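You operate a simulated robot arm through the tools that you are given. There is no shell and no other tool. Be economical: measure what you need, move in short steps, check, and stop when the job is done.

You run a simulated two-armed robot. Do the job below in one go: nothing can be reset, and whatever is moved stays where it is left.

JOB
Set the tall can's dip tube to mark 1 in the steel drip tray.
Fine: lock the tube and shut the drain; the empty can lifts and tips, so hold it with the other hand for tube and lock lever. Set down upright: tall can.

Only the result counts: the job must be done as asked and must still hold three seconds after the hand-in. Knocking over, shifting, dropping, spilling or breaking anything else fails it.

ROBOT AND FRAMES
Two 7-joint arms with two-finger parallel grippers on one trunk, on a base that drives. Base frame: it is fixed to the floor where the robot stands at the start and does not move with it; the origin is under the middle of the robot, x ahead of it, y to its left, z up. Lengths are in m, angles in rad, forces in N, time in s.
The left shoulder is at the start at [0.06, 0.143, 0.926], the right one opposite. With the tool pointing down near the work surface each hand reaches from about 0.32 to 0.74 m from the robot's upright axis, wherever it stands, measured 20 degrees to its own side. Places, roughly: dip tube [0.5, -0.2, 1.1]; drain lever with the yellow knob [0.4, -0.8, 0.9]; steel drip tray [0.5, -0.5, 0.8]; tube lock lever [0.4, -0.1, 1.1]. Payload 1.57 kg a hand.
The TCP of each hand is the grasp point between the finger pads, 0.03 m short of the fingertips. In the tool frame z runs along the fingers and y along their closing line. The gripper opens to 0.11 m. The fingers are 0.024 m wide and 0.012 m thick; the gripper's body (0.048 by 0.112 m) begins 0.078 m behind the TCP.
Orientation is that of the tool frame in the base frame, as [roll, pitch, yaw] about the fixed x, y, z axes, in that order (R = Rz(yaw) Ry(pitch) Rx(roll)). With the fingers straight down and closing along the base's y, the tool's x points along the base's -x, its y along +y and its z along -z.

CONTROLS
- The arms move only by the tool jog_arm. It takes "left_increments", "right_increments" or both (then of equal length, played together; a hand with none holds still); each is a list of rows, each a list of 7 numbers: the shift along the base's x, y, z in m, then the turn, a rotation vector about the base's x, y, z in rad, then the gripper command, from -1 (shut) to 1 (fully open), values between in proportion. In form: [[dx, dy, dz, wx, wy, wz, fingers], ...]. A call has 1 to 10 rows; each row shifts and turns the commanded pose from where the row before left it. Each row takes 0.2 s and may step no farther than 0.05 m and 0.15 rad from the row before; otherwise, or with a gripper value out of range, the whole call is refused. A pose out of reach is approached as far as the arm can. The call stops where the force on the tool passes 60 N (or 10 N more than at its start, if that is more) or the arm is blocked; 0.2 s more then pass. Each finger travels about 0.045 m/s and halts on what it meets, pressing with about 32 N; the grip force reading is that of the motor and also rises with nothing between the fingers. The clock runs only during rows and for 0.2 s after the last one: add rows that do not move to give the fingers time. The reply holds the time, the measured pose of the TCP, the force on the tool along the base axes, the opening and the grip force, in the units named above and with some noise, with the torque about the TCP (base axes, N m) and any sound that the robot's microphone picked up.
- Cameras (640 x 400 px; columns grow to the right, rows downward): "scene" is now at [0.0442, -0.0314, 1.5371]; the picture's right is [-0.39, -0.92, 0.00], its down [-0.68, 0.29, -0.68] and it looks along [0.62, -0.27, -0.73] (base axes); focal length 268 px, centre (320, 200). "left" rides on the left gripper at [0.07, -0.016, -0.141] in its tool frame; the picture's right is [0.23, 0.97, 0.00], its down [-0.86, 0.20, -0.48] and it looks along [-0.47, 0.11, 0.88] (tool axes); focal length 222 px, centre (320, 200). "right" rides on the right gripper at [0.07, 0.016, -0.141] in its tool frame; the picture's right is [-0.23, 0.97, 0.00], its down [-0.86, -0.20, -0.48] and it looks along [-0.47, -0.11, 0.88] (tool axes); focal length 222 px, centre (320, 200).
- snapshot(camera): a new picture of that camera. It takes no simulated time.
- move_column(by): slides the trunk up (or, below 0, down) by that many m; the arms and the scene camera ride with it, the base frame stays. It gives what a move gives, with no picture.
- drive_base(legs): drives the robot by 1 to 6 legs, each [ahead, left, turn to the left] in m, m and rad, along the robot's own axes; the way and the turn of a leg run together, so that a leg with both is an arc; at most 1.5 m and 3.142 rad a leg. The arms and the cameras ride along, it lands a little off, and it stops where it bumps. It gives what a move gives.
- head_to(pan, tilt): turns the head with the scene camera to pan (to the left, within 1.501 rad either way) and tilt (down, from -0.506 to 1.204), counted from straight ahead of the robot. It gives what a move gives.
- locate(camera, pixels): for up to 12 pixels [column, row] of the newest picture of that camera ("zoom" is the newest enlarged one), the place [x, y, z] in the base frame of the surface seen there, good to about 0.003 m. It takes no simulated time.
- zoom(camera, box): a new picture of the part [left, top, right, bottom] of that camera's present view, enlarged. It takes no simulated time.
- job_done(): hands the job in; it is judged then, once.

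Go step by step. Measure first, check grasps and placings, and put right what went wrong. The budget is 80 turns and 70 pictures, counting those below and the enlarged ones. Unless the task says otherwise, let go and move clear before handing in, and close with one line.

The tools are called after "Emit:" by a JSON object that holds its "api" and its "payload". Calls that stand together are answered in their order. jog_arm: Moves the arms, as the interface text tells. Its arguments: {"type":"object","properties":{"left_increments":{"type":"array","items":{"type":"array","items":{"type":"number"}}},"right_increments":{"type":"array","items":{"type":"array","items":{"type":"number"}}}},"required":[]} The other tools are called the same way: move_column (by) slides the trunk up or down; drive_base (legs) drives the base; head_to (pan, tilt) turns the head that bears the scene camera; snapshot (camera) takes a picture; locate (camera, pixels) gives the place of the surface under pixels of a picture; zoom (camera, box) takes an enlarged picture of a part of a camera's view; job_done () hands the job in.

At the start:

```text
t: 0.0
left_tool_pos: [0.4614, -0.0193, 1.0006]
left_ee_rot: [3.141, -0.001, 3.141]
left_force: [0.6, 0.3, 0.2]
left_torque: [0.0, -0.03, -0.02]
left_opening: 0.11
left_grasp_force: 0.1
right_tool_pos: [0.2927, -0.4445, 1.0003]
right_ee_rot: [3.141, 0.0, 3.141]
right_force: [-0.9, 0.5, 0.4]
right_torque: [-0.02, -0.02, 0.0]
right_opening: 0.11
right_grasp_force: 0.0
trunk travel left (down, up): [-0.525, 0.065]
robot x, y, heading: [0.0012, 0.0021, -0.002]
head pan, tilt: [-0.403, 0.824]
```

scene: 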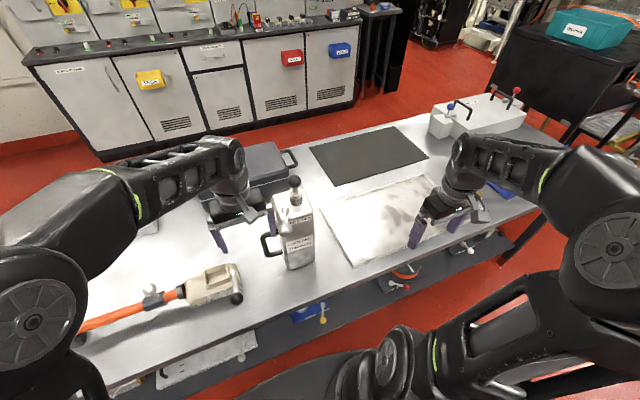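
right: 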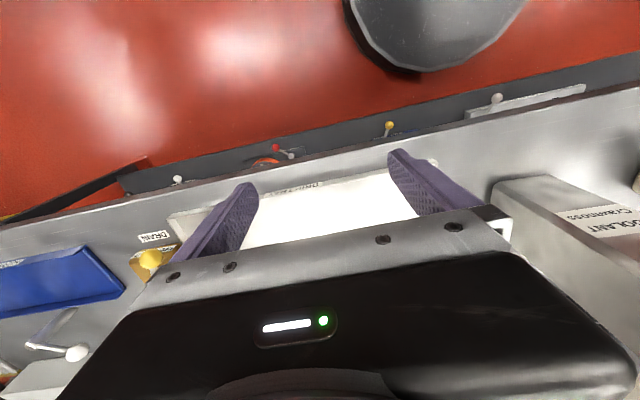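
left: 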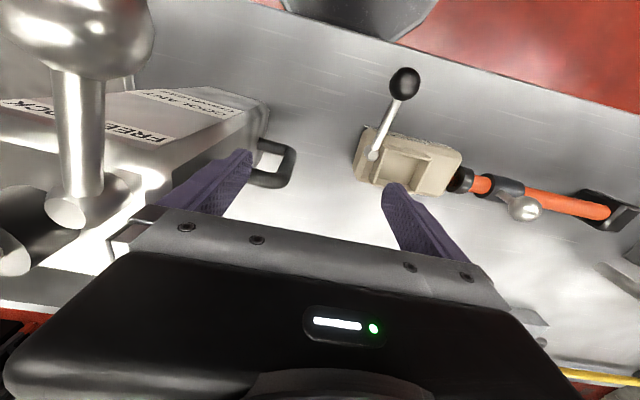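

The scene shows the tall can near pixel (297,235), the tray at about (385,215), and the drain levers near (160,375)/(right cam). I'll enlarge the can, the tray and the levers.

Emit:
{"api": "zoom", "payload": {"camera": "scene", "box": [230, 160, 350, 280]}}

Emit:
{"api": "zoom", "payload": {"camera": "scene", "box": [310, 160, 530, 300]}}

Emit:
{"api": "zoom", "payload": {"camera": "left", "box": [0, 0, 320, 280]}}

Emit:
{"api": "zoom", "payload": {"camera": "right", "box": [0, 100, 300, 400]}}

```text
3.33 times, centred on (290, 220) of scene
```

zoom: 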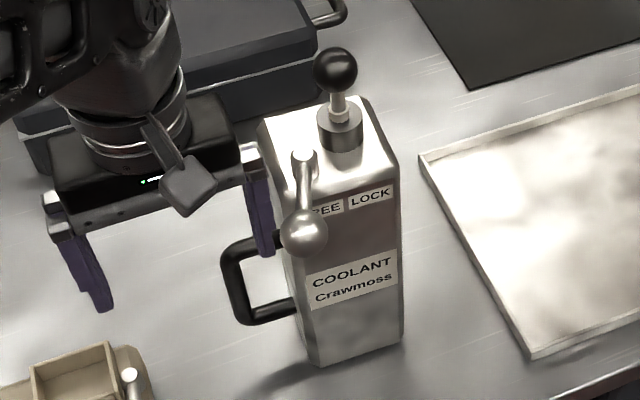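

```text
2.86 times, centred on (420, 230) of scene
```

zoom: 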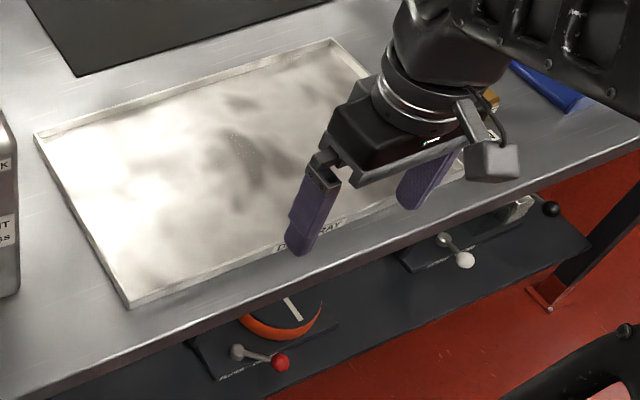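

```text
1.43 times, centred on (160, 140) of left
```

zoom: 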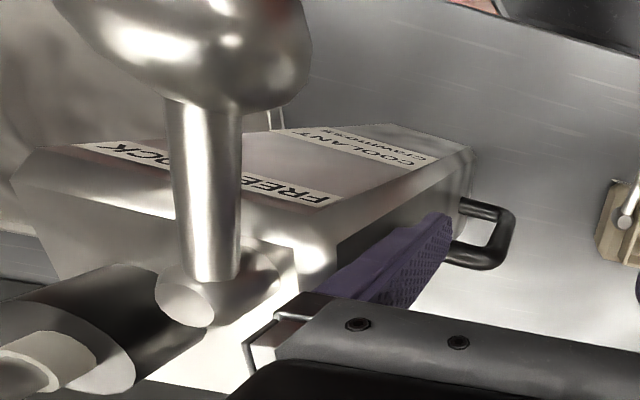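

```text
1.33 times, centred on (150, 250) of right
```

zoom: 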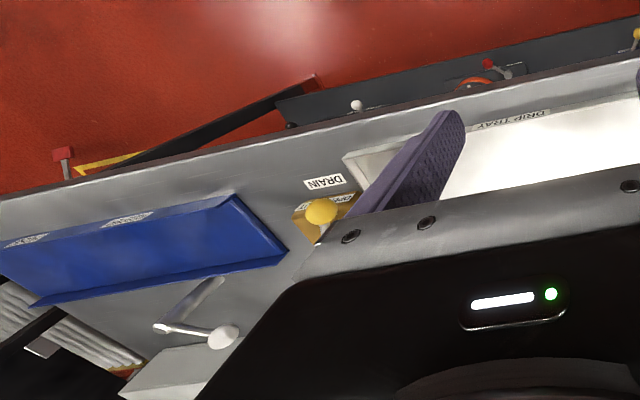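

The can has a knob-topped tube, a FREE/LOCK lever and a side handle; the drain knob is yellow. I'll get positions from the scene camera and look straight at the drain.

Emit:
{"api": "locate", "payload": {"camera": "scene", "pixels": [[293, 181], [294, 203], [287, 203], [287, 191], [303, 193], [280, 196], [298, 264], [289, 265], [268, 245], [318, 206], [355, 265], [424, 238]]}}

Emit:
{"api": "head_to", "payload": {"pan": -0.9, "tilt": 0.85}}

Emit:
{"api": "snapshot", "payload": {"camera": "scene"}}

```text
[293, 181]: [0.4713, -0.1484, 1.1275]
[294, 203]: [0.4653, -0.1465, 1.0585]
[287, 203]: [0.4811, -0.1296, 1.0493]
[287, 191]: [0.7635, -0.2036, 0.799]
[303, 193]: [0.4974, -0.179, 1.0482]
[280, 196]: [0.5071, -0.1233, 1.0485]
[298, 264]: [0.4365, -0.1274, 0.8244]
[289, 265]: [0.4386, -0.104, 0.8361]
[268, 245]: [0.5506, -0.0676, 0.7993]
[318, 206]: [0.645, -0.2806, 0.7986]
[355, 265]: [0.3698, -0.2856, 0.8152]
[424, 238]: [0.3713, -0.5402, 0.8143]
```

```text
t: 0.9
left_tool_pos: [0.4609, -0.0174, 0.9993]
left_ee_rot: [3.141, 0.001, 3.141]
left_force: [-0.1, -0.3, 0.1]
left_torque: [0.03, 0.0, 0.01]
left_opening: 0.1099
left_grasp_force: 0.1
right_tool_pos: [0.2925, -0.445, 0.9995]
right_ee_rot: [-3.141, 0.0, -3.141]
right_force: [0.0, -0.2, -0.4]
right_torque: [-0.03, -0.01, -0.03]
right_opening: 0.1101
right_grasp_force: 0.2
trunk travel left (down, up): [-0.525, 0.065]
robot x, y, heading: [0.0001, -0.0, 0.002]
head pan, tilt: [-0.901, 0.85]
```

```text
62 pictures are left
```

scene: 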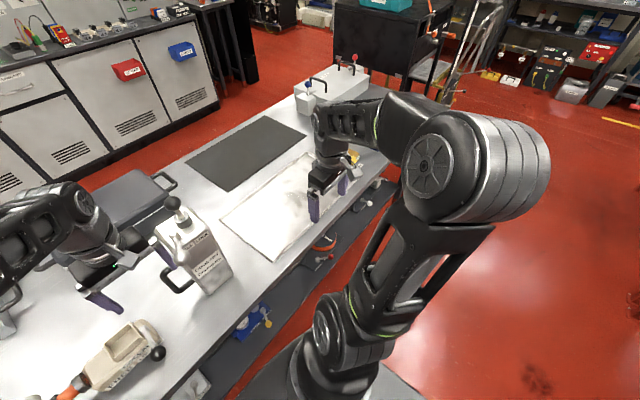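

The right arm hides the drain from here. I'll enlarge the can and the region of the drain.

Emit:
{"api": "zoom", "payload": {"camera": "scene", "box": [140, 185, 240, 305]}}

Emit:
{"api": "locate", "payload": {"camera": "zoom", "pixels": [[247, 83], [265, 125], [160, 180], [175, 220], [310, 120], [250, 210], [400, 160], [300, 350], [380, 360], [460, 320], [210, 400], [285, 190]]}}

Emit:
{"api": "zoom", "payload": {"camera": "scene", "box": [280, 70, 400, 220]}}

```text
3.33 times, centred on (190, 245) of scene
```

zoom: 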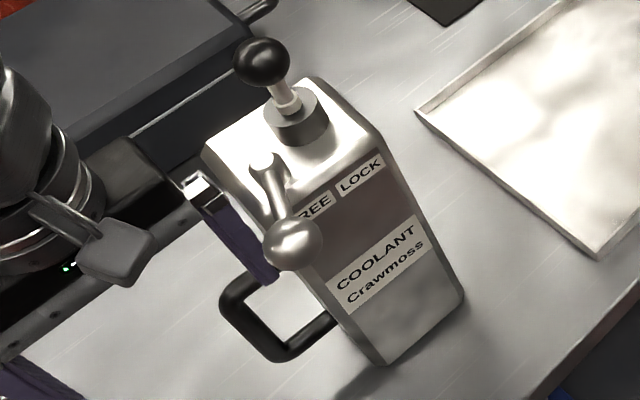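

```text
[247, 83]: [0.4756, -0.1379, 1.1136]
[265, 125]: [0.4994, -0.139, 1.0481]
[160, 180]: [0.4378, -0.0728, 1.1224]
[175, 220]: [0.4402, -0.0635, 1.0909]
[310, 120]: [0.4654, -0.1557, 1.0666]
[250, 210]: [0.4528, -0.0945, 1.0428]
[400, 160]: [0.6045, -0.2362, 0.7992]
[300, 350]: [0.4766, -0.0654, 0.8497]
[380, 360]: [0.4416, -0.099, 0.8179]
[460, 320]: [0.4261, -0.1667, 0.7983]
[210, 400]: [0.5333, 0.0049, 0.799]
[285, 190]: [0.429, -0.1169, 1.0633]
```

```text
2.67 times, centred on (340, 145) of scene
```

zoom: 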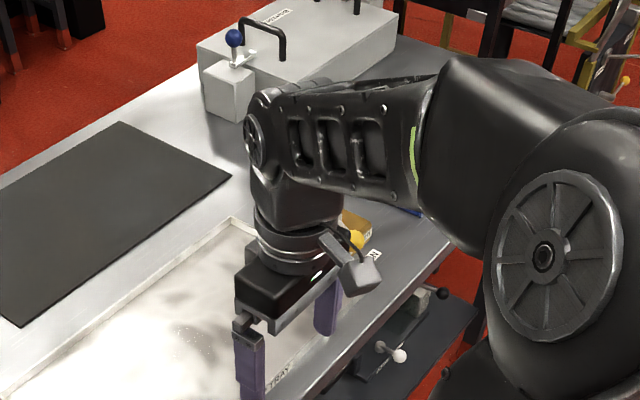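

The left hand stands right beside the can (left finger at y≈-0.07). I'll move it off to the left and up, and lift the right hand for a clearer view.

Emit:
{"api": "jog_arm", "payload": {"left_increments": [[0, 0.04, 0, 0, 0, 0, 1], [0, 0.04, 0, 0, 0, 0, 1], [0, 0.04, 0.02, 0, 0, 0, 1], [0, 0.02, 0.04, 0, 0, 0, 1], [0, 0.0, 0.04, 0, 0, 0, 1]], "right_increments": [[0, 0, 0.04, 0, 0, 0, 1], [0, 0, 0.04, 0, 0, 0, 1], [0, 0, 0.04, 0, 0, 0, 1], [0, -0.04, 0.0, 0, 0, 0, 1], [0, -0.04, 0.0, 0, 0, 0, 1]]}}

Emit:
{"api": "head_to", "payload": {"pan": -0.45, "tilt": 0.85}}

Emit:
{"api": "zoom", "payload": {"camera": "scene", "box": [250, 150, 350, 280]}}

Emit:
{"api": "snapshot", "payload": {"camera": "right"}}

Emit:
{"api": "snapshot", "payload": {"camera": "left"}}

```text
t: 2.1
left_tool_pos: [0.4626, 0.1268, 1.0997]
left_ee_rot: [-3.14, -0.004, 3.141]
left_force: [-0.2, 1.3, 0.5]
left_torque: [-0.15, 0.07, 0.01]
left_opening: 0.1102
left_grasp_force: 0.0
right_tool_pos: [0.2962, -0.5193, 1.122]
right_ee_rot: [-3.138, 0.001, -3.136]
right_force: [-1.3, -1.5, 0.0]
right_torque: [0.08, -0.17, -0.02]
right_opening: 0.11
right_grasp_force: 0.1
trunk travel left (down, up): [-0.525, 0.065]
robot x, y, heading: [0.0053, -0.003, -0.001]
head pan, tilt: [-0.901, 0.85]
```

```text
t: 3.0
left_tool_pos: [0.4608, 0.1207, 1.1013]
left_ee_rot: [3.142, 0.001, -3.141]
left_force: [0.0, -0.4, 0.0]
left_torque: [0.02, -0.02, 0.01]
left_opening: 0.1103
left_grasp_force: 0.0
right_tool_pos: [0.297, -0.52, 1.1203]
right_ee_rot: [-3.141, 0.005, -3.127]
right_force: [-1.0, -0.5, 0.1]
right_torque: [-0.03, 0.01, 0.02]
right_opening: 0.1101
right_grasp_force: 0.0
trunk travel left (down, up): [-0.525, 0.065]
robot x, y, heading: [0.0073, 0.0022, 0.003]
head pan, tilt: [-0.45, 0.85]
```

```text
3.08 times, centred on (300, 215) of scene
```

zoom: 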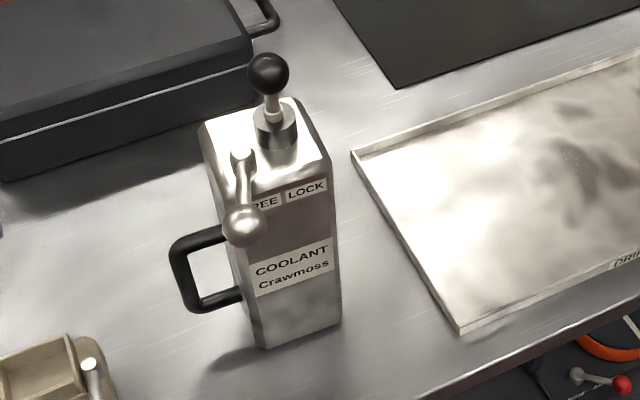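

```text
58 pictures are left
```

right: 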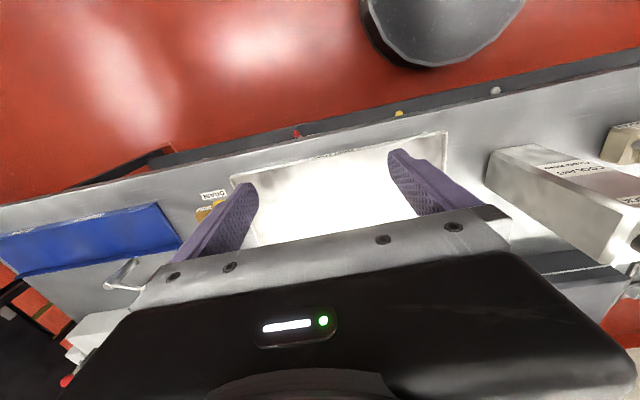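

```text
57 pictures are left
```

left: 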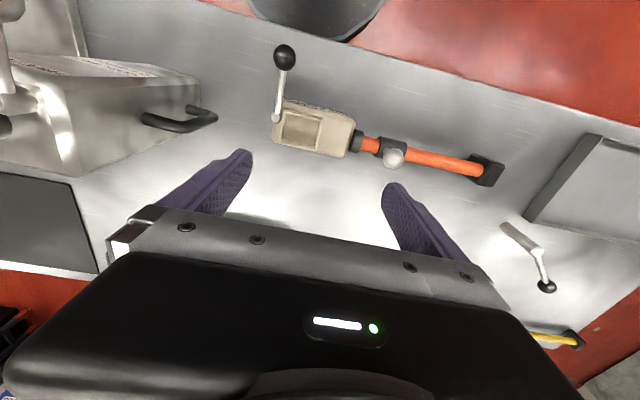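

The lever lies over FREE at (245,225) of the zoom, and the tube shows a short stretch of rod. I'll look closer at the rod for marks and measure the parts.

Emit:
{"api": "zoom", "payload": {"camera": "scene", "box": [278, 162, 310, 202]}}

Emit:
{"api": "locate", "payload": {"camera": "zoom", "pixels": [[340, 80], [345, 150], [345, 190], [310, 210], [340, 270], [240, 300], [400, 200]]}}

Emit:
{"api": "zoom", "payload": {"camera": "scene", "box": [262, 175, 312, 265]}}

Emit:
{"api": "locate", "payload": {"camera": "zoom", "pixels": [[320, 180], [330, 100], [345, 160], [300, 150], [253, 90], [355, 67], [430, 110], [440, 140], [320, 240], [420, 230], [225, 230], [260, 280]]}}

```text
10.00 times, centred on (294, 182) of scene
```

zoom: 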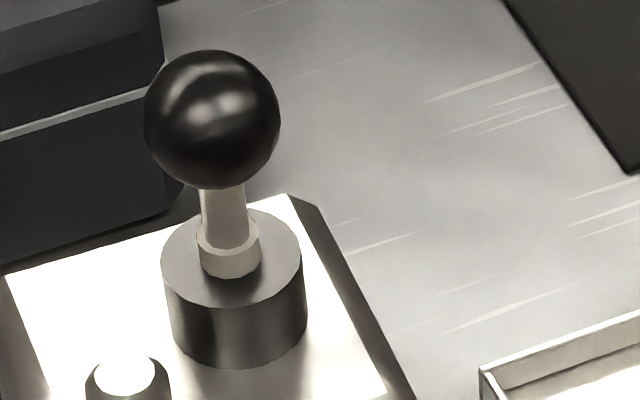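

```text
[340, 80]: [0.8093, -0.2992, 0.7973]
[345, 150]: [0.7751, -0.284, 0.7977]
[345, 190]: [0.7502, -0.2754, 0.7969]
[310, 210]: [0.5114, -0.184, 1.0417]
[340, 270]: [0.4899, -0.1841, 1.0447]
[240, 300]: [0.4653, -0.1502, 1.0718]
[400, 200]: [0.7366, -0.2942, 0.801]
```

```text
4.44 times, centred on (287, 220) of scene
```

zoom: 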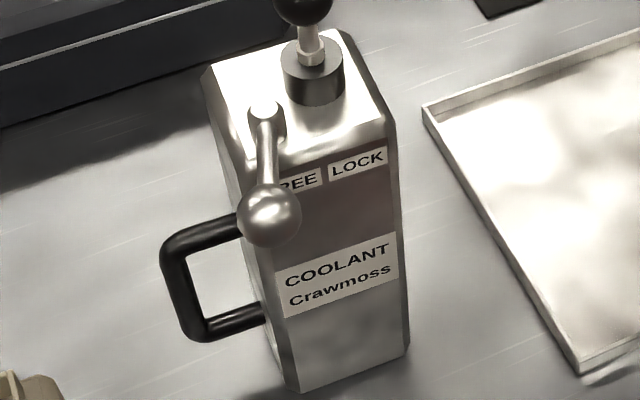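

```text
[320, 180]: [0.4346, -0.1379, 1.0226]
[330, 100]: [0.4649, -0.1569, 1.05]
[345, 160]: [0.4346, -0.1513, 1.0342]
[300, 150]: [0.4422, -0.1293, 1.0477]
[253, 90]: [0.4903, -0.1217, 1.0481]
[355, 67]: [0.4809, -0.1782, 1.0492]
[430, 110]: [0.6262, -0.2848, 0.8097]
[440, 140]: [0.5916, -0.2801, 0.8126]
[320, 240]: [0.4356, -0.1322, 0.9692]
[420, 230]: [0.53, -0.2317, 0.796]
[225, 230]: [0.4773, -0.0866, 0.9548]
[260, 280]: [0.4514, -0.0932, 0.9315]
```

The can stands square to the axes, its front face at x≈0.435 and its top at z≈1.05. No mark is visible on the rod yet. I'll retract and raise the left hand, drive 0.25 m right, and look closer.

Emit:
{"api": "jog_arm", "payload": {"left_increments": [[-0.03, 0, 0.03, 0, 0, 0, 1], [-0.03, 0, 0.03, 0, 0, 0, 1], [-0.03, 0, 0.03, 0, 0, 0, 1], [-0.03, 0, 0.02, 0, 0, 0, 1], [0, 0, 0, 0, 0, 0, 1]]}}

Emit:
{"api": "drive_base", "payload": {"legs": [[0, -0.25, 0]]}}

Emit:
{"api": "snapshot", "payload": {"camera": "left"}}

Emit:
{"api": "snapshot", "payload": {"camera": "scene"}}

Emit:
{"api": "snapshot", "payload": {"camera": "right"}}

```text
t: 4.2
left_tool_pos: [0.4353, 0.12, 1.1186]
left_ee_rot: [3.136, -0.008, 3.14]
left_force: [0.8, 0.5, 0.8]
left_torque: [0.0, 0.01, 0.0]
left_opening: 0.1099
left_grasp_force: 0.1
left hand out of reach, approached as far as the arm can: row 1, 2, 3, 4
right_tool_pos: [0.2932, -0.5237, 1.1197]
right_ee_rot: [3.141, 0.001, 3.141]
right_force: [-0.9, -0.1, 0.2]
right_torque: [0.0, 0.0, 0.0]
right_opening: 0.1101
right_grasp_force: 0.1
trunk travel left (down, up): [-0.525, 0.065]
robot x, y, heading: [0.0001, 0.0, 0.005]
head pan, tilt: [-0.45, 0.85]
```

```text
t: 6.0
left_tool_pos: [0.4356, -0.1294, 1.1192]
left_ee_rot: [3.139, -0.009, 3.141]
left_force: [0.8, -0.6, 0.3]
left_torque: [0.06, 0.0, 0.0]
left_opening: 0.1102
left_grasp_force: 0.1
right_tool_pos: [0.2924, -0.7727, 1.1197]
right_ee_rot: [-3.141, 0.0, -3.139]
right_force: [-0.2, -0.6, -0.9]
right_torque: [0.03, -0.02, -0.02]
right_opening: 0.1102
right_grasp_force: 0.1
trunk travel left (down, up): [-0.525, 0.065]
robot x, y, heading: [0.0012, -0.2489, 0.004]
head pan, tilt: [-0.45, 0.85]
```

```text
54 pictures are left
```

left: 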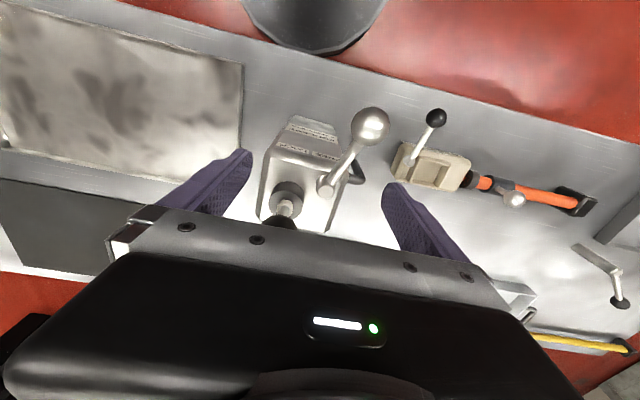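

```text
53 pictures are left
```

scene: 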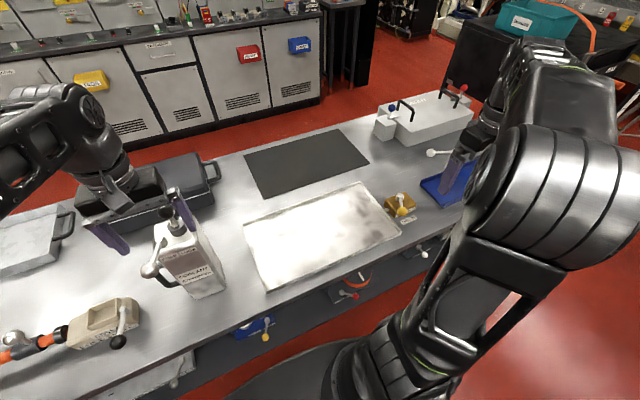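

```text
52 pictures are left
```

right: 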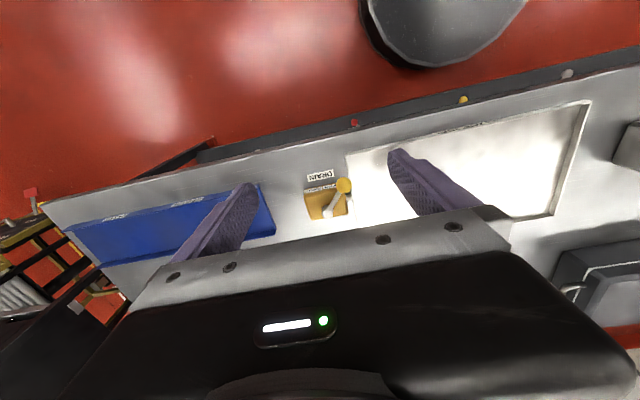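

The left hand stopped short but is clear of the can. The drain is now visible at scene (400,205); I'll enlarge it.

Emit:
{"api": "zoom", "payload": {"camera": "scene", "box": [375, 185, 425, 235]}}

Emit:
{"api": "locate", "payload": {"camera": "zoom", "pixels": [[350, 160], [340, 205], [320, 200], [300, 215], [280, 205], [310, 120], [220, 240], [345, 305], [400, 200], [250, 160], [480, 170]]}}

Emit:
{"api": "zoom", "payload": {"camera": "right", "box": [280, 150, 380, 240]}}

Emit:
{"api": "locate", "payload": {"camera": "zoom", "pixels": [[400, 150], [330, 240], [310, 265], [245, 350], [180, 250], [420, 300], [410, 130], [250, 115]]}}

Emit:
{"api": "zoom", "payload": {"camera": "left", "box": [240, 90, 400, 250]}}

Emit:
{"api": "locate", "payload": {"camera": "zoom", "pixels": [[270, 100], [330, 180], [110, 310], [75, 300], [90, 160], [180, 300], [240, 350], [380, 250], [250, 260], [390, 180], [510, 80], [470, 230]]}}

```text
8.00 times, centred on (400, 210) of scene
```

zoom: 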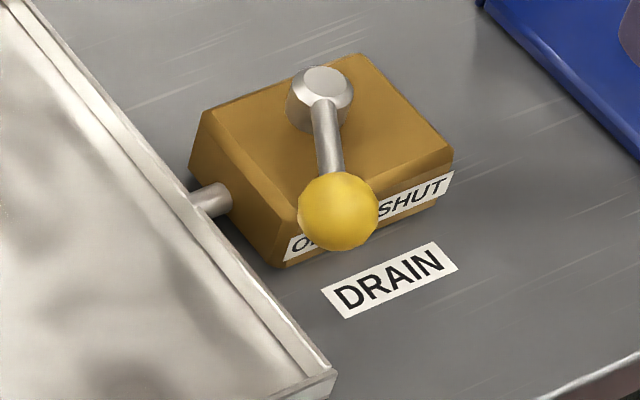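

```text
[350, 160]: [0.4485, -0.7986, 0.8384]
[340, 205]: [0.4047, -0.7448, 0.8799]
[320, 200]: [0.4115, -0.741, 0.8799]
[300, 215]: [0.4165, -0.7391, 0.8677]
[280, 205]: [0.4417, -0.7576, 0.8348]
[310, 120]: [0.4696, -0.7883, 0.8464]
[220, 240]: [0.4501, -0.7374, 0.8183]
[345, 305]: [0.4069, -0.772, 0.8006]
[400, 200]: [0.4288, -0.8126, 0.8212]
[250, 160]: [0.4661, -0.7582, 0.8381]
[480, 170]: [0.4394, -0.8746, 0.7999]
```

```text
4.44 times, centred on (330, 195) of right
```

zoom: 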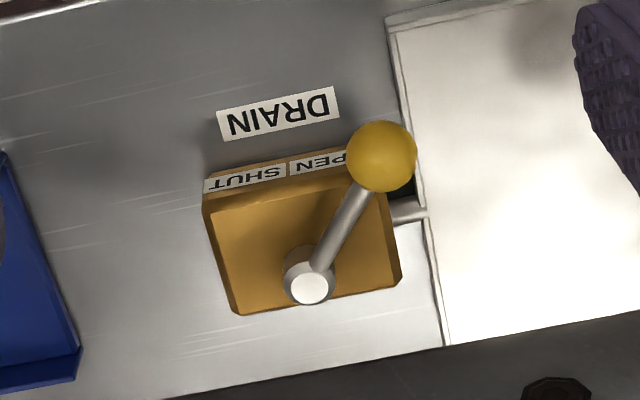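

```text
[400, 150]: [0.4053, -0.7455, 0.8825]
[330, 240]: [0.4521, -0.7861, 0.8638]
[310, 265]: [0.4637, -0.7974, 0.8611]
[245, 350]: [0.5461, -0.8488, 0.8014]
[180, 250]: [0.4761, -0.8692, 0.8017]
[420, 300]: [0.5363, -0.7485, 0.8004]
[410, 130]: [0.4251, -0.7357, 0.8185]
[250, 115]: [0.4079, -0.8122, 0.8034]
```

```text
2.50 times, centred on (320, 170) of left
```

zoom: 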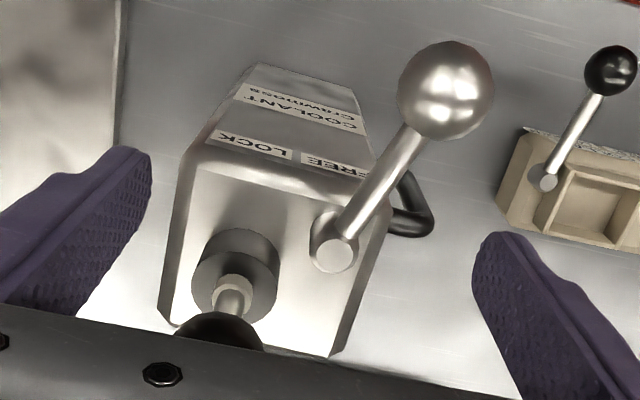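

```text
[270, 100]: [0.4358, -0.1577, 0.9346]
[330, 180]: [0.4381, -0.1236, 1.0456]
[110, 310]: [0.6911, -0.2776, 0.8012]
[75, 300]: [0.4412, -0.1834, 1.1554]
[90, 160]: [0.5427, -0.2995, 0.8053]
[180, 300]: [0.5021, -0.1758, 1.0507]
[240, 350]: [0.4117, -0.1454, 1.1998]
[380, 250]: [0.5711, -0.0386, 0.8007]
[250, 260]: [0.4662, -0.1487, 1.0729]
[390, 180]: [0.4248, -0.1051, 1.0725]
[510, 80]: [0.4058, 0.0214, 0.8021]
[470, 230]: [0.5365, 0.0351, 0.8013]
```

Drain pivot at (0.463,-0.797), yellow ball at about (0.41,-0.746,0.872) on OPEN; SHUT is mirrored at about y=-0.847. I'll lower the right hand so its half-open fingers straddle the ball.

Emit:
{"api": "jog_arm", "payload": {"right_increments": [[0.04, 0.01, 0, 0, 0, 0, 0.2], [0.04, 0.01, 0, 0, 0, 0, 0.2], [0.038, 0.007, 0, 0, 0, 0, 0.2], [0, 0, -0.045, 0, 0, 0, 0.2], [0, 0, -0.045, 0, 0, 0, 0.2], [0, 0, -0.045, 0, 0, 0, 0.2], [0, 0, 0, 0, 0, 0, 0.2]]}}

Emit:
{"api": "zoom", "payload": {"camera": "right", "box": [160, 80, 480, 280]}}

```text
t: 7.7
left_tool_pos: [0.4362, -0.1288, 1.1186]
left_ee_rot: [3.14, -0.007, -3.141]
left_force: [-0.8, 0.1, -0.8]
left_torque: [-0.01, 0.0, 0.02]
left_opening: 0.1098
left_grasp_force: 0.1
right_tool_pos: [0.3773, -0.7519, 0.9745]
right_ee_rot: [-3.139, 0.002, -3.141]
right_force: [0.2, -0.4, 0.1]
right_torque: [-0.01, -0.01, 0.02]
right_opening: 0.0658
right_grasp_force: 0.0
right hand out of reach, approached as far as the arm can: row 1, 3
trunk travel left (down, up): [-0.525, 0.065]
robot x, y, heading: [-0.0035, -0.2501, 0.004]
head pan, tilt: [-0.45, 0.85]
```

```text
2.00 times, centred on (320, 180) of right
```

zoom: 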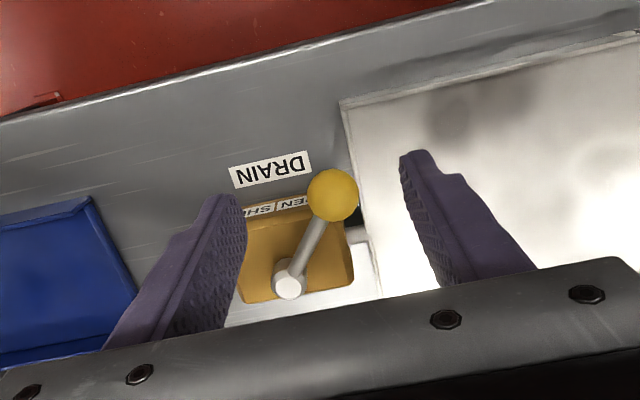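

The fingers bracket the ball at (332,195), but x is short by 0.033. I'll correct it and go down.

Emit:
{"api": "jog_arm", "payload": {"right_increments": [[0.033, 0.005, 0, 0, 0, 0, 0.2], [0, 0, -0.04, 0, 0, 0, 0.2], [0, 0, -0.04, 0, 0, 0, 0.2], [0, 0, -0.01, 0, 0, 0, 0.2], [0, 0, 0, 0, 0, 0, 0.2]]}}

Emit:
{"api": "zoom", "payload": {"camera": "right", "box": [160, 80, 480, 280]}}

```text
t: 8.8
left_tool_pos: [0.4368, -0.1292, 1.1188]
left_ee_rot: [3.137, -0.006, 3.14]
left_force: [0.2, -0.3, 0.5]
left_torque: [-0.03, -0.01, -0.02]
left_opening: 0.1098
left_grasp_force: 0.1
right_tool_pos: [0.4097, -0.7499, 0.8863]
right_ee_rot: [-3.14, 0.0, -3.141]
right_force: [-0.4, 0.4, 0.5]
right_torque: [0.0, 0.02, 0.02]
right_opening: 0.066
right_grasp_force: 0.1
trunk travel left (down, up): [-0.525, 0.065]
robot x, y, heading: [-0.0019, -0.2467, 0.002]
head pan, tilt: [-0.45, 0.85]
```

```text
2.00 times, centred on (320, 180) of right
```

zoom: 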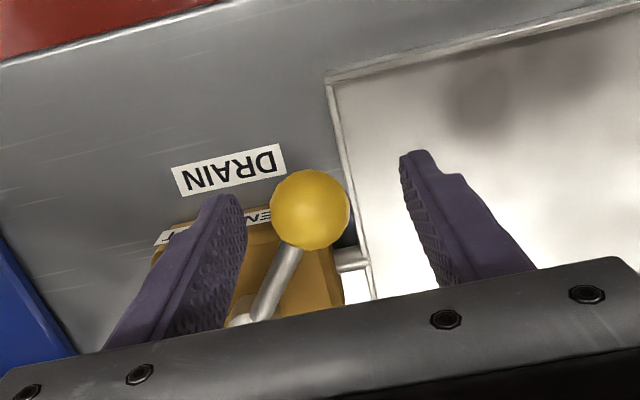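

The ball is between the fingers. I'll sweep it round the arc towards SHUT.

Emit:
{"api": "jog_arm", "payload": {"right_increments": [[-0.007, -0.02, 0, 0, 0, 0, 0.2], [-0.008, -0.02, 0, 0, 0, 0, 0.2], [-0.005, -0.02, 0, 0, 0, 0, 0.2], [0.003, -0.02, 0, 0, 0, 0, 0.2], [0.007, -0.015, 0, 0, 0, 0, 0.2], [0.006, -0.01, 0, 0, 0, 0, 0.2], [0.003, -0.005, 0, 0, 0, 0, 0.2], [0, 0, 0, 0, 0, 0, 0.2]]}}

Emit:
{"api": "zoom", "payload": {"camera": "right", "box": [160, 80, 480, 280]}}

```text
t: 10.7
left_tool_pos: [0.4368, -0.1293, 1.1186]
left_ee_rot: [3.141, -0.005, 3.14]
left_force: [0.1, -0.5, -0.5]
left_torque: [0.02, 0.01, -0.03]
left_opening: 0.1102
left_grasp_force: 0.0
right_tool_pos: [0.409, -0.8579, 0.8852]
right_ee_rot: [-3.139, 0.001, -3.139]
right_force: [0.2, 1.2, 0.1]
right_torque: [0.02, 0.0, -0.03]
right_opening: 0.0667
right_grasp_force: 0.4
trunk travel left (down, up): [-0.525, 0.065]
robot x, y, heading: [0.0008, -0.2521, 0.003]
head pan, tilt: [-0.45, 0.85]
```

```text
2.00 times, centred on (320, 180) of right
```

zoom: 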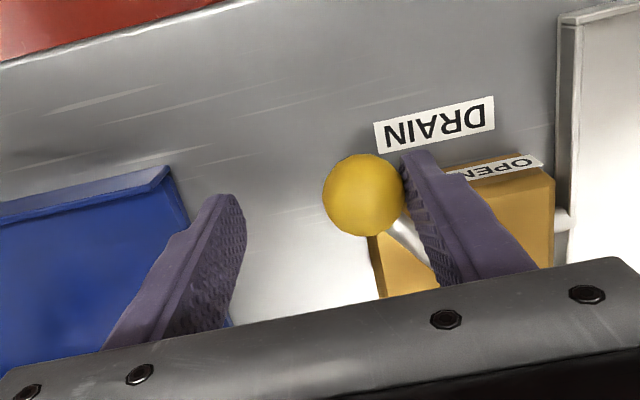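

The ball is now about at y=-0.842 on the SHUT side. I'll push a little more to find the stop.

Emit:
{"api": "jog_arm", "payload": {"right_increments": [[0.004, -0.005, 0, 0, 0, 0, 0.2], [0.004, -0.005, 0, 0, 0, 0, 0.2], [0.003, -0.004, 0, 0, 0, 0, 0.2], [0, 0, 0, 0, 0, 0, 0.2]]}}

```text
t: 11.7
left_tool_pos: [0.4323, -0.1263, 1.1205]
left_ee_rot: [3.139, -0.003, 3.139]
left_force: [0.2, -0.2, -0.5]
left_torque: [-0.01, -0.02, -0.02]
left_opening: 0.1098
left_grasp_force: 0.1
right_tool_pos: [0.4119, -0.8691, 0.8857]
right_ee_rot: [3.133, -0.01, -3.14]
right_force: [-31.9, 18.6, -4.0]
right_torque: [0.2, 0.68, 1.5]
right_opening: 0.0825
right_grasp_force: 8.7
trunk travel left (down, up): [-0.525, 0.065]
robot x, y, heading: [0.0017, -0.2491, 0.003]
head pan, tilt: [-0.45, 0.85]
```

The force (-32,+19 N) shows the end stop. I'll ease off, centre on the ball and rise.

Emit:
{"api": "jog_arm", "payload": {"right_increments": [[-0.006, 0.008, 0, 0, 0, 0, 0.2], [-0.003, -0.012, 0, 0, 0, 0, 0.25], [0, 0, 0.04, 0, 0, 0, 0.3], [0, 0, 0.05, 0, 0, 0, 0.3], [-0.02, 0.0, 0.05, 0, 0, 0, 0.5], [-0.02, 0, 0.04, 0, 0, 0, 0.5], [-0.02, 0, 0, 0, 0, 0, 0.5]]}}

Emit:
{"api": "zoom", "payload": {"camera": "scene", "box": [375, 175, 445, 235]}}

Emit:
{"api": "zoom", "payload": {"camera": "right", "box": [160, 80, 480, 280]}}

```text
refused: row 5 steps farther than a row can; nothing moved
```

```text
6.67 times, centred on (410, 205) of scene
```

zoom: 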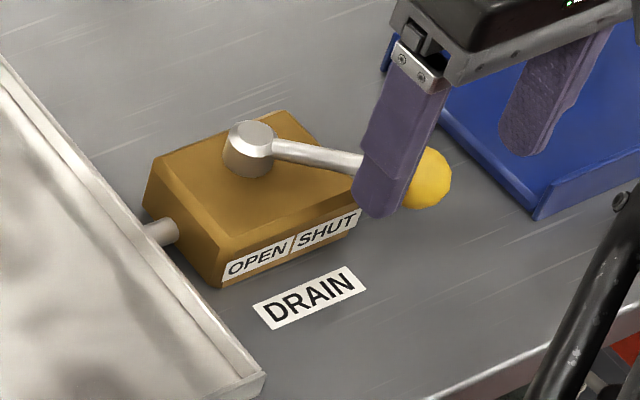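

```text
2.00 times, centred on (320, 180) of right
```

zoom: 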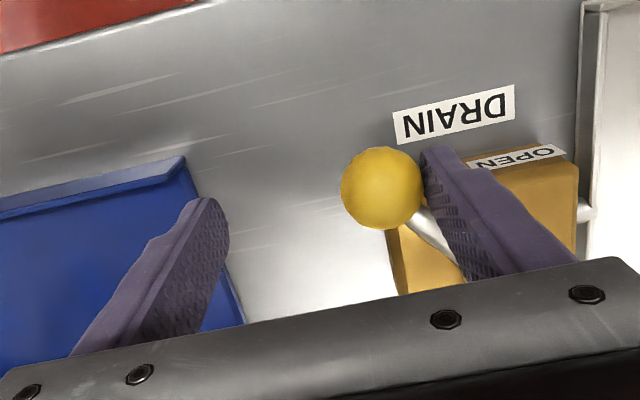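

The lever is against its SHUT stop. I'll back off with smaller rows.

Emit:
{"api": "jog_arm", "payload": {"right_increments": [[-0.006, 0.012, 0, 0, 0, 0, 0.3], [0, 0, 0.04, 0, 0, 0, 0.3], [0, 0, 0.05, 0, 0, 0, 0.3], [-0.02, 0.0, 0.04, 0, 0, 0, 0.5], [-0.02, 0, 0.04, 0, 0, 0, 0.5], [-0.02, 0, 0, 0, 0, 0, 0.5], [0, 0, 0, 0, 0, 0, 1]]}}

Emit:
{"api": "snapshot", "payload": {"camera": "scene"}}

Emit:
{"api": "zoom", "payload": {"camera": "scene", "box": [375, 175, 445, 235]}}

```text
t: 13.2
left_tool_pos: [0.4357, -0.1283, 1.1191]
left_ee_rot: [3.137, -0.007, -3.14]
left_force: [-0.1, 0.5, -0.5]
left_torque: [-0.01, 0.01, 0.01]
left_opening: 0.11
left_grasp_force: 0.1
right_tool_pos: [0.354, -0.8603, 1.0569]
right_ee_rot: [-3.14, 0.0, -3.139]
right_force: [-0.2, 0.3, 0.7]
right_torque: [-0.01, 0.01, -0.02]
right_opening: 0.11
right_grasp_force: 0.2
trunk travel left (down, up): [-0.525, 0.065]
robot x, y, heading: [0.0028, -0.2493, -0.0]
head pan, tilt: [-0.45, 0.85]
```

```text
43 pictures are left
```

scene: 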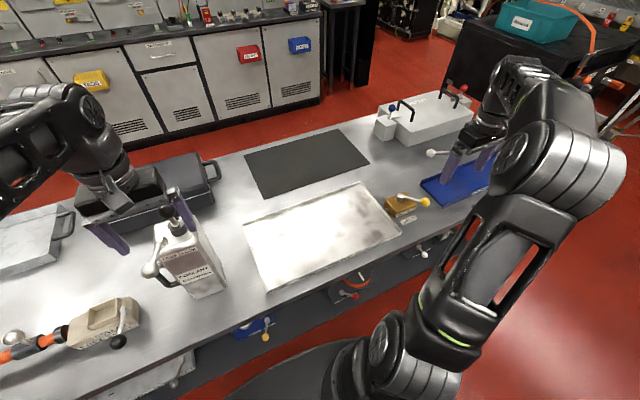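

```text
6.67 times, centred on (410, 205) of scene
```

zoom: 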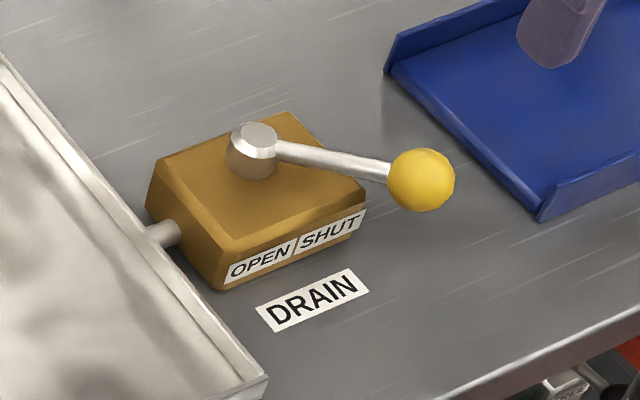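

Drain is shut. Now I'll lift the left hand, then shift it left to clear the can, and measure the can's footprint.

Emit:
{"api": "jog_arm", "payload": {"left_increments": [[0, 0, 0.04, 0, 0, 0, 1], [0, 0, 0.04, 0, 0, 0, 1], [0, 0.05, 0.0, 0, 0, 0, 1], [0, 0.05, 0.0, 0, 0, 0, 1], [0, 0.05, 0.0, 0, 0, 0, 1], [0, 0, 0, 0, 0, 0, 1]]}}

Emit:
{"api": "zoom", "payload": {"camera": "scene", "box": [130, 180, 240, 310]}}

Emit:
{"api": "locate", "payload": {"camera": "zoom", "pixels": [[380, 140], [365, 145], [215, 170], [440, 200], [480, 250], [400, 250], [460, 320], [290, 290], [540, 330], [200, 250], [190, 275], [295, 320]]}}

```text
t: 14.7
left_tool_pos: [0.4342, 0.0231, 1.1191]
left_ee_rot: [3.139, -0.004, 3.139]
left_force: [-0.5, 0.5, 0.2]
left_torque: [0.01, 0.02, 0.05]
left_opening: 0.11
left_grasp_force: 0.0
left hand out of reach, approached as far as the arm can: row 1, 2
right_tool_pos: [0.3535, -0.8618, 1.0572]
right_ee_rot: [3.141, 0.001, -3.14]
right_force: [-0.2, -0.2, -0.7]
right_torque: [-0.02, -0.01, -0.01]
right_opening: 0.1099
right_grasp_force: 0.0
trunk travel left (down, up): [-0.525, 0.065]
robot x, y, heading: [0.0001, -0.2482, -0.0]
head pan, tilt: [-0.45, 0.85]
```

```text
3.08 times, centred on (185, 245) of scene
```

zoom: 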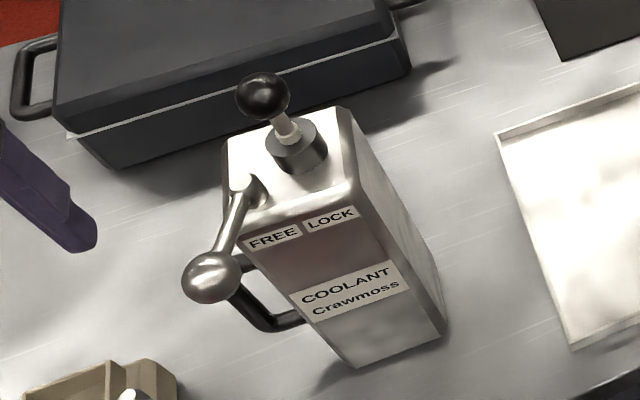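

```text
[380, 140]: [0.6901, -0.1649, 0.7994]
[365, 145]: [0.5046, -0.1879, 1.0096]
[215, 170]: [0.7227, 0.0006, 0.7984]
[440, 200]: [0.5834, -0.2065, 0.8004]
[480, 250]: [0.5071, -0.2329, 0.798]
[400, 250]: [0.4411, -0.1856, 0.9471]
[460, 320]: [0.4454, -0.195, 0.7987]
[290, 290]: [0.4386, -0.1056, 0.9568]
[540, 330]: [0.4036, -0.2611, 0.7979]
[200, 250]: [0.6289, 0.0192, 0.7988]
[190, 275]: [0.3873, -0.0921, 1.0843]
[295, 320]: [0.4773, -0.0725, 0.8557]
```

I need the can's back edge and the lever details; I'll locate more points in this zoom.

Emit:
{"api": "locate", "payload": {"camera": "zoom", "pixels": [[330, 115], [340, 118], [350, 120], [240, 145], [230, 160], [325, 200], [245, 185], [225, 225], [210, 270], [295, 155], [285, 125], [265, 90]]}}

Emit:
{"api": "snapshot", "payload": {"camera": "left"}}

```text
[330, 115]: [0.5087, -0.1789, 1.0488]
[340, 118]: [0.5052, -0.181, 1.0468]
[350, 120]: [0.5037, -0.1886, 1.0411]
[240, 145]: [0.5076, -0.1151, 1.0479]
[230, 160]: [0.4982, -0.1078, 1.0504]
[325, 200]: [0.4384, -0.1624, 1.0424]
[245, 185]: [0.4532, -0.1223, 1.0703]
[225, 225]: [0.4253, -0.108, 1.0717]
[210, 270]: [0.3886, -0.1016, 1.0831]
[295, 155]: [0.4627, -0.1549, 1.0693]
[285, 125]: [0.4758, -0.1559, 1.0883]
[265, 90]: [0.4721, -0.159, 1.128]
```

```text
40 pictures are left
```

left: 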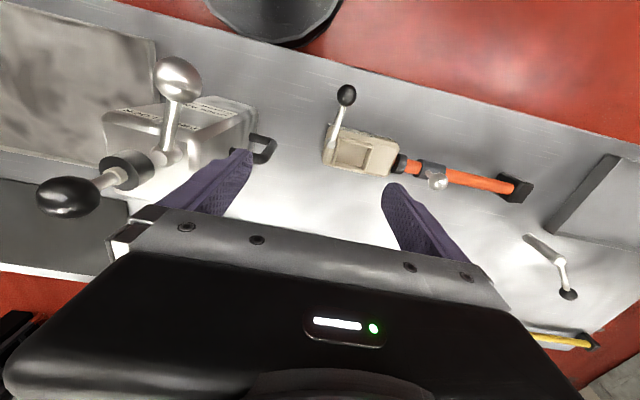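

Can body: x≈0.435–0.515, y≈-0.19…-0.095, top z≈1.05; tube at (0.48,-0.157), lever ball at (0.39,-0.10,1.08). I'll grip the can from its right side with the right hand, fingers pointing to +y and closing along x. First I'll turn the hand in free space.

Emit:
{"api": "jog_arm", "payload": {"right_increments": [[0.0, 0.03, 0.0, 0.0864, 0.0864, -0.0864, 1], [0.0, 0.03, 0.0, 0.0864, 0.0864, -0.0864, 1], [0.0, 0.03, 0.0, 0.0864, 0.0864, -0.0864, 1], [0.0, 0.03, 0.0, 0.0864, 0.0864, -0.0864, 1], [0.0, 0.03, 0.0, 0.0864, 0.0864, -0.0864, 1], [0.01, 0.03, 0.0, 0.0864, 0.0864, -0.0864, 1], [0.01, 0.03, 0.0, 0.0864, 0.0864, -0.0864, 1], [0.01, 0.03, 0.0, 0.0864, 0.0864, -0.0864, 1], [0.01, 0.03, 0.0, 0.0864, 0.0864, -0.0864, 1], [0.01, 0.03, 0.0, 0.0864, 0.0864, -0.0864, 1]]}}

Emit:
{"api": "snapshot", "payload": {"camera": "scene"}}

```text
t: 16.9
left_tool_pos: [0.4365, 0.0225, 1.1184]
left_ee_rot: [3.139, -0.008, 3.14]
left_force: [0.2, 0.4, 0.1]
left_torque: [0.0, 0.04, -0.01]
left_opening: 0.11
left_grasp_force: 0.0
right_tool_pos: [0.3759, -0.7877, 1.0533]
right_ee_rot: [3.05, -0.043, 3.074]
right_force: [0.7, 0.1, 0.0]
right_torque: [0.0, -0.01, 0.02]
right_opening: 0.1103
right_grasp_force: 0.1
right hand out of reach, approached as far as the arm can: row 1, 2, 3, 4, 5, 6, 7, 8, 9, 10
trunk travel left (down, up): [-0.525, 0.065]
robot x, y, heading: [0.0001, -0.245, 0.002]
head pan, tilt: [-0.45, 0.85]
```

```text
39 pictures are left
```

scene: 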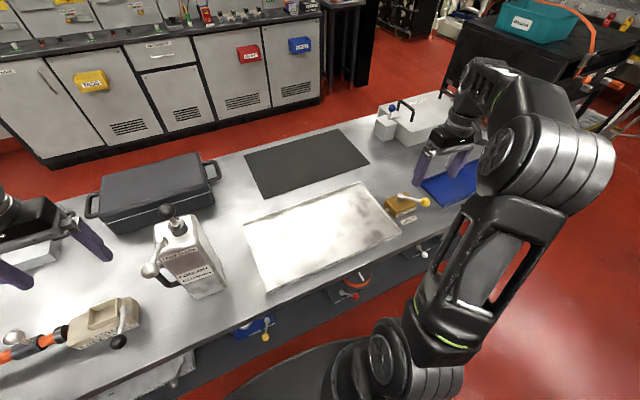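

The right hand balked at that turn out there. I'll bring it in over the tray first, then try the yaw to the other side (camera below).

Emit:
{"api": "jog_arm", "payload": {"right_increments": [[0.01, 0.045, 0, 0, 0, 0, 1], [0.01, 0.045, 0, 0, 0, 0, 1], [0.01, 0.045, 0, 0, 0, 0, 1], [0.01, 0.045, 0, 0, 0, 0, 1], [0, 0.045, 0, 0, 0, 0, 1], [0, 0, 0, 0, 0, 0.14, 1], [0, 0, 0, 0, 0, 0.14, 1], [0, 0, 0, 0, 0, 0.14, 1], [0, 0, 0, 0, 0, 0.14, 1], [0, 0, 0, 0, 0, 0, 1]]}}

```text
t: 19.1
left_tool_pos: [0.4356, 0.0222, 1.1188]
left_ee_rot: [3.138, -0.006, 3.138]
left_force: [0.8, -0.3, 1.0]
left_torque: [-0.03, -0.03, 0.03]
left_opening: 0.1099
left_grasp_force: 0.0
right_tool_pos: [0.4164, -0.564, 1.0527]
right_ee_rot: [3.049, -0.04, -2.65]
right_force: [0.0, 0.5, -0.9]
right_torque: [-0.04, -0.03, 0.03]
right_opening: 0.1101
right_grasp_force: 0.1
trunk travel left (down, up): [-0.525, 0.065]
robot x, y, heading: [-0.0017, -0.25, 0.002]
head pan, tilt: [-0.45, 0.85]
```

Yaw in that direction works. I'll go on with yaw, then start tilting the fingers to +y.

Emit:
{"api": "jog_arm", "payload": {"right_increments": [[0, 0, 0, 0, 0, 0.149, 1], [0, 0, 0, 0, 0, 0.149, 1], [0, 0, 0, 0, 0, 0.149, 1], [0, 0, 0, 0, 0, 0.149, 1], [0, 0, 0, 0, 0, 0.149, 1], [0, 0, 0, 0, 0, 0.149, 1], [0, 0, 0, 0, 0, 0.149, 1], [0, 0, 0, 0.149, 0, 0, 1], [0, 0, 0, 0.149, 0, 0, 1], [0, 0, 0, 0.149, 0, 0, 1]]}}

Emit:
{"api": "jog_arm", "payload": {"right_increments": [[0, 0, 0, 0.149, 0, 0, 1], [0, 0, 0, 0.149, 0, 0, 1], [0, 0, 0, 0.149, 0, 0, 1], [0, 0, 0, 0.149, 0, 0, 1], [0, 0, 0, 0.149, 0, 0, 1], [0, 0, 0, 0.149, 0, 0, 1], [0, 0, 0, 0.149, 0, 0, 1], [0, 0, 0, 0.08, 0, 0, 1], [0, 0, 0, 0, 0, 0, 1]]}}

```text
t: 21.2
left_tool_pos: [0.4353, 0.0217, 1.1188]
left_ee_rot: [3.138, -0.007, 3.141]
left_force: [-0.3, -0.6, -0.4]
left_torque: [0.01, 0.01, 0.02]
left_opening: 0.1098
left_grasp_force: 0.1
right_tool_pos: [0.4166, -0.5616, 1.0465]
right_ee_rot: [3.035, 0.38, -1.61]
right_force: [-0.8, -0.8, 0.5]
right_torque: [-0.01, -0.01, 0.04]
right_opening: 0.1101
right_grasp_force: 0.0
right hand out of reach, approached as far as the arm can: row 10
trunk travel left (down, up): [-0.525, 0.065]
robot x, y, heading: [-0.0026, -0.2476, 0.008]
head pan, tilt: [-0.45, 0.85]
```

```text
t: 23.2
left_tool_pos: [0.4357, 0.0214, 1.1194]
left_ee_rot: [3.139, -0.004, 3.14]
left_force: [0.1, -0.5, 0.7]
left_torque: [0.0, 0.0, 0.01]
left_opening: 0.11
left_grasp_force: 0.0
right_tool_pos: [0.4048, -0.5381, 1.0453]
right_ee_rot: [3.062, 0.674, -1.625]
right_force: [0.0, -0.3, -0.3]
right_torque: [-0.01, -0.02, 0.01]
right_opening: 0.1098
right_grasp_force: 0.0
right hand out of reach, approached as far as the arm can: row 1, 2, 3, 4, 5, 6, 7, 8
trunk travel left (down, up): [-0.525, 0.065]
robot x, y, heading: [-0.001, -0.2452, 0.001]
head pan, tilt: [-0.45, 0.85]
```

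The tilt is limited at this spot (39°). I'll test whether moving the hand further to the left and back frees the wrist.

Emit:
{"api": "jog_arm", "payload": {"right_increments": [[0, 0.05, 0, 0, 0, 0, 1], [0, 0.05, 0, 0, 0, 0, 1], [0, 0.05, 0, 0, 0, 0, 1], [0, 0, 0, 0.14, 0, 0, 1], [0, 0, 0, 0.14, 0, 0, 1], [0, 0, 0, 0.14, 0, 0, 1], [0, 0, 0, 0.14, 0, 0, 1], [0, 0, 0, 0.14, 0, 0, 1], [0, 0, 0, 0.14, 0, 0, 1], [0, 0, 0, 0, 0, 0, 1]]}}

Emit:
{"api": "snapshot", "payload": {"camera": "scene"}}

```text
t: 25.4
left_tool_pos: [0.435, 0.0224, 1.1192]
left_ee_rot: [3.14, -0.005, 3.141]
left_force: [-0.7, 0.3, -0.4]
left_torque: [0.0, 0.01, 0.01]
left_opening: 0.1097
left_grasp_force: 0.0
right_tool_pos: [0.405, -0.3879, 1.0458]
right_ee_rot: [2.439, 1.501, -2.229]
right_force: [-0.4, 0.6, 0.7]
right_torque: [0.01, 0.01, -0.02]
right_opening: 0.11
right_grasp_force: 0.0
trunk travel left (down, up): [-0.525, 0.065]
robot x, y, heading: [-0.0004, -0.2466, 0.002]
head pan, tilt: [-0.45, 0.85]
```

```text
38 pictures are left
```

scene: 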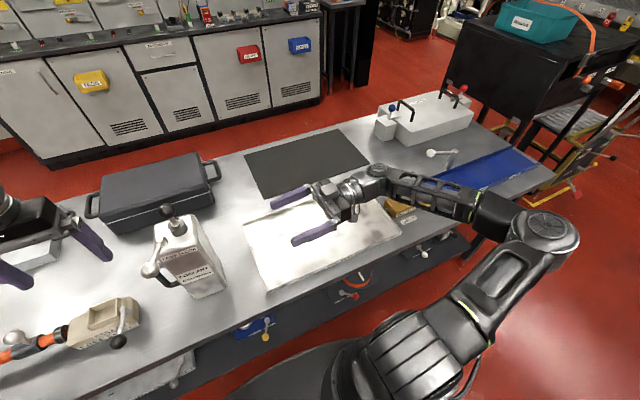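

The hand is now nearly level, pointing +y. I'll trim the small tilt and go to the pre-grasp at about (0.475,-0.30,0.975).

Emit:
{"api": "jog_arm", "payload": {"right_increments": [[0.025, 0, -0.03, 0.053, -0.043, -0.045, 1], [0.025, 0.03, -0.03, 0, 0, 0, 1], [0.02, 0.04, -0.01, 0, 0, 0, 1], [0, 0.02, 0, 0, 0, 0, 1], [0, 0, 0, 0, 0, 0, 1]]}}

Emit:
{"api": "snapshot", "payload": {"camera": "right"}}

Emit:
{"api": "zoom", "payload": {"camera": "scene", "box": [130, 160, 330, 310]}}

```text
t: 26.6
left_tool_pos: [0.434, 0.0224, 1.1175]
left_ee_rot: [3.137, -0.008, 3.14]
left_force: [0.4, -0.3, 0.1]
left_torque: [0.03, -0.06, -0.03]
left_opening: 0.1102
left_grasp_force: 0.1
right_tool_pos: [0.4741, -0.2975, 0.9749]
right_ee_rot: [2.459, 1.568, -2.257]
right_force: [0.6, 0.1, -0.2]
right_torque: [-0.01, 0.02, 0.02]
right_opening: 0.1101
right_grasp_force: 0.0
trunk travel left (down, up): [-0.525, 0.065]
robot x, y, heading: [-0.0005, -0.2507, -0.0]
head pan, tilt: [-0.45, 0.85]
```

```text
37 pictures are left
```

right: 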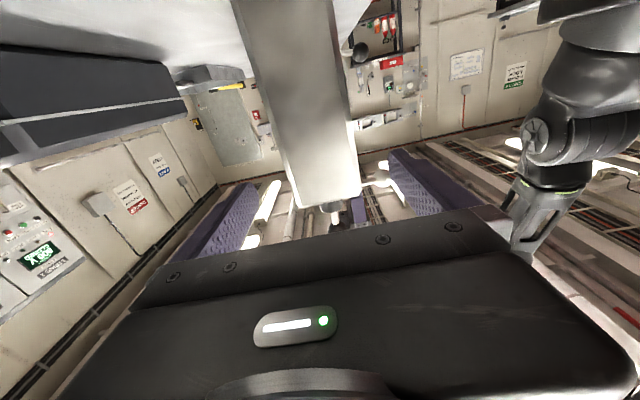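

```text
2.67 times, centred on (230, 235) of scene
```

zoom: 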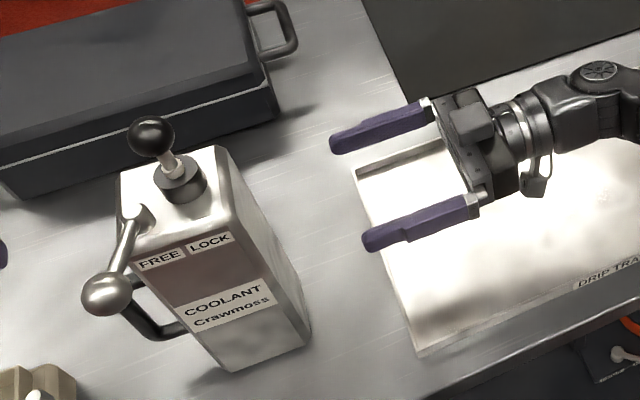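

The can is centred between the fingers. I'll advance to y≈-0.155 and close gently.

Emit:
{"api": "jog_arm", "payload": {"right_increments": [[0.001, 0.04, 0, 0, 0, 0, 1], [0, 0.04, 0, 0, 0, 0, 1], [0, 0.035, 0, 0, 0, 0, 1], [0, 0.03, 0, 0, 0, 0, 1], [0, 0, 0, 0, 0, 0, 1]]}}

Emit:
{"api": "zoom", "payload": {"camera": "scene", "box": [130, 160, 330, 310]}}

```text
t: 27.9
left_tool_pos: [0.435, 0.0215, 1.1186]
left_ee_rot: [3.136, -0.006, 3.141]
left_force: [0.9, -0.4, 0.1]
left_torque: [0.02, -0.02, -0.02]
left_opening: 0.1099
left_grasp_force: 0.1
right_tool_pos: [0.476, -0.1547, 0.9758]
right_ee_rot: [2.27, 1.569, -2.442]
right_force: [-0.9, -0.7, -0.9]
right_torque: [-0.02, -0.01, -0.02]
right_opening: 0.11
right_grasp_force: 0.0
trunk travel left (down, up): [-0.525, 0.065]
robot x, y, heading: [0.0017, -0.2489, -0.0]
head pan, tilt: [-0.45, 0.85]
```

```text
2.67 times, centred on (230, 235) of scene
```

zoom: 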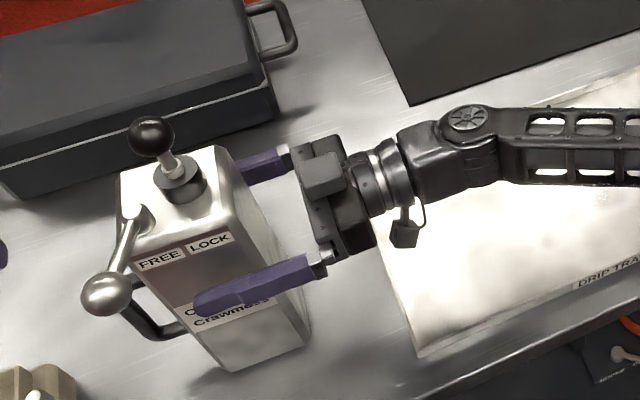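

The fingers straddle front and back faces. Closing the grip.

Emit:
{"api": "jog_arm", "payload": {"right_increments": [[0, 0, 0, 0, 0, 0, 0.5], [0, 0, 0, 0, 0, 0, 0], [0, 0, 0, 0, 0, 0, -1], [0, 0, 0, 0, 0, 0, -1], [0, 0, 0, 0, 0, 0, -1]]}}

```text
t: 29.1
left_tool_pos: [0.4342, 0.0223, 1.1183]
left_ee_rot: [3.14, -0.006, 3.139]
left_force: [-0.2, -0.3, 0.0]
left_torque: [0.02, 0.0, 0.0]
left_opening: 0.1101
left_grasp_force: 0.2
right_tool_pos: [0.4759, -0.1545, 0.9748]
right_ee_rot: [2.752, 1.57, -1.961]
right_force: [1.2, 0.8, -0.3]
right_torque: [0.03, -0.05, -0.02]
right_opening: 0.0898
right_grasp_force: 32.1
trunk travel left (down, up): [-0.525, 0.065]
robot x, y, heading: [0.0012, -0.2482, -0.001]
head pan, tilt: [-0.45, 0.85]
```

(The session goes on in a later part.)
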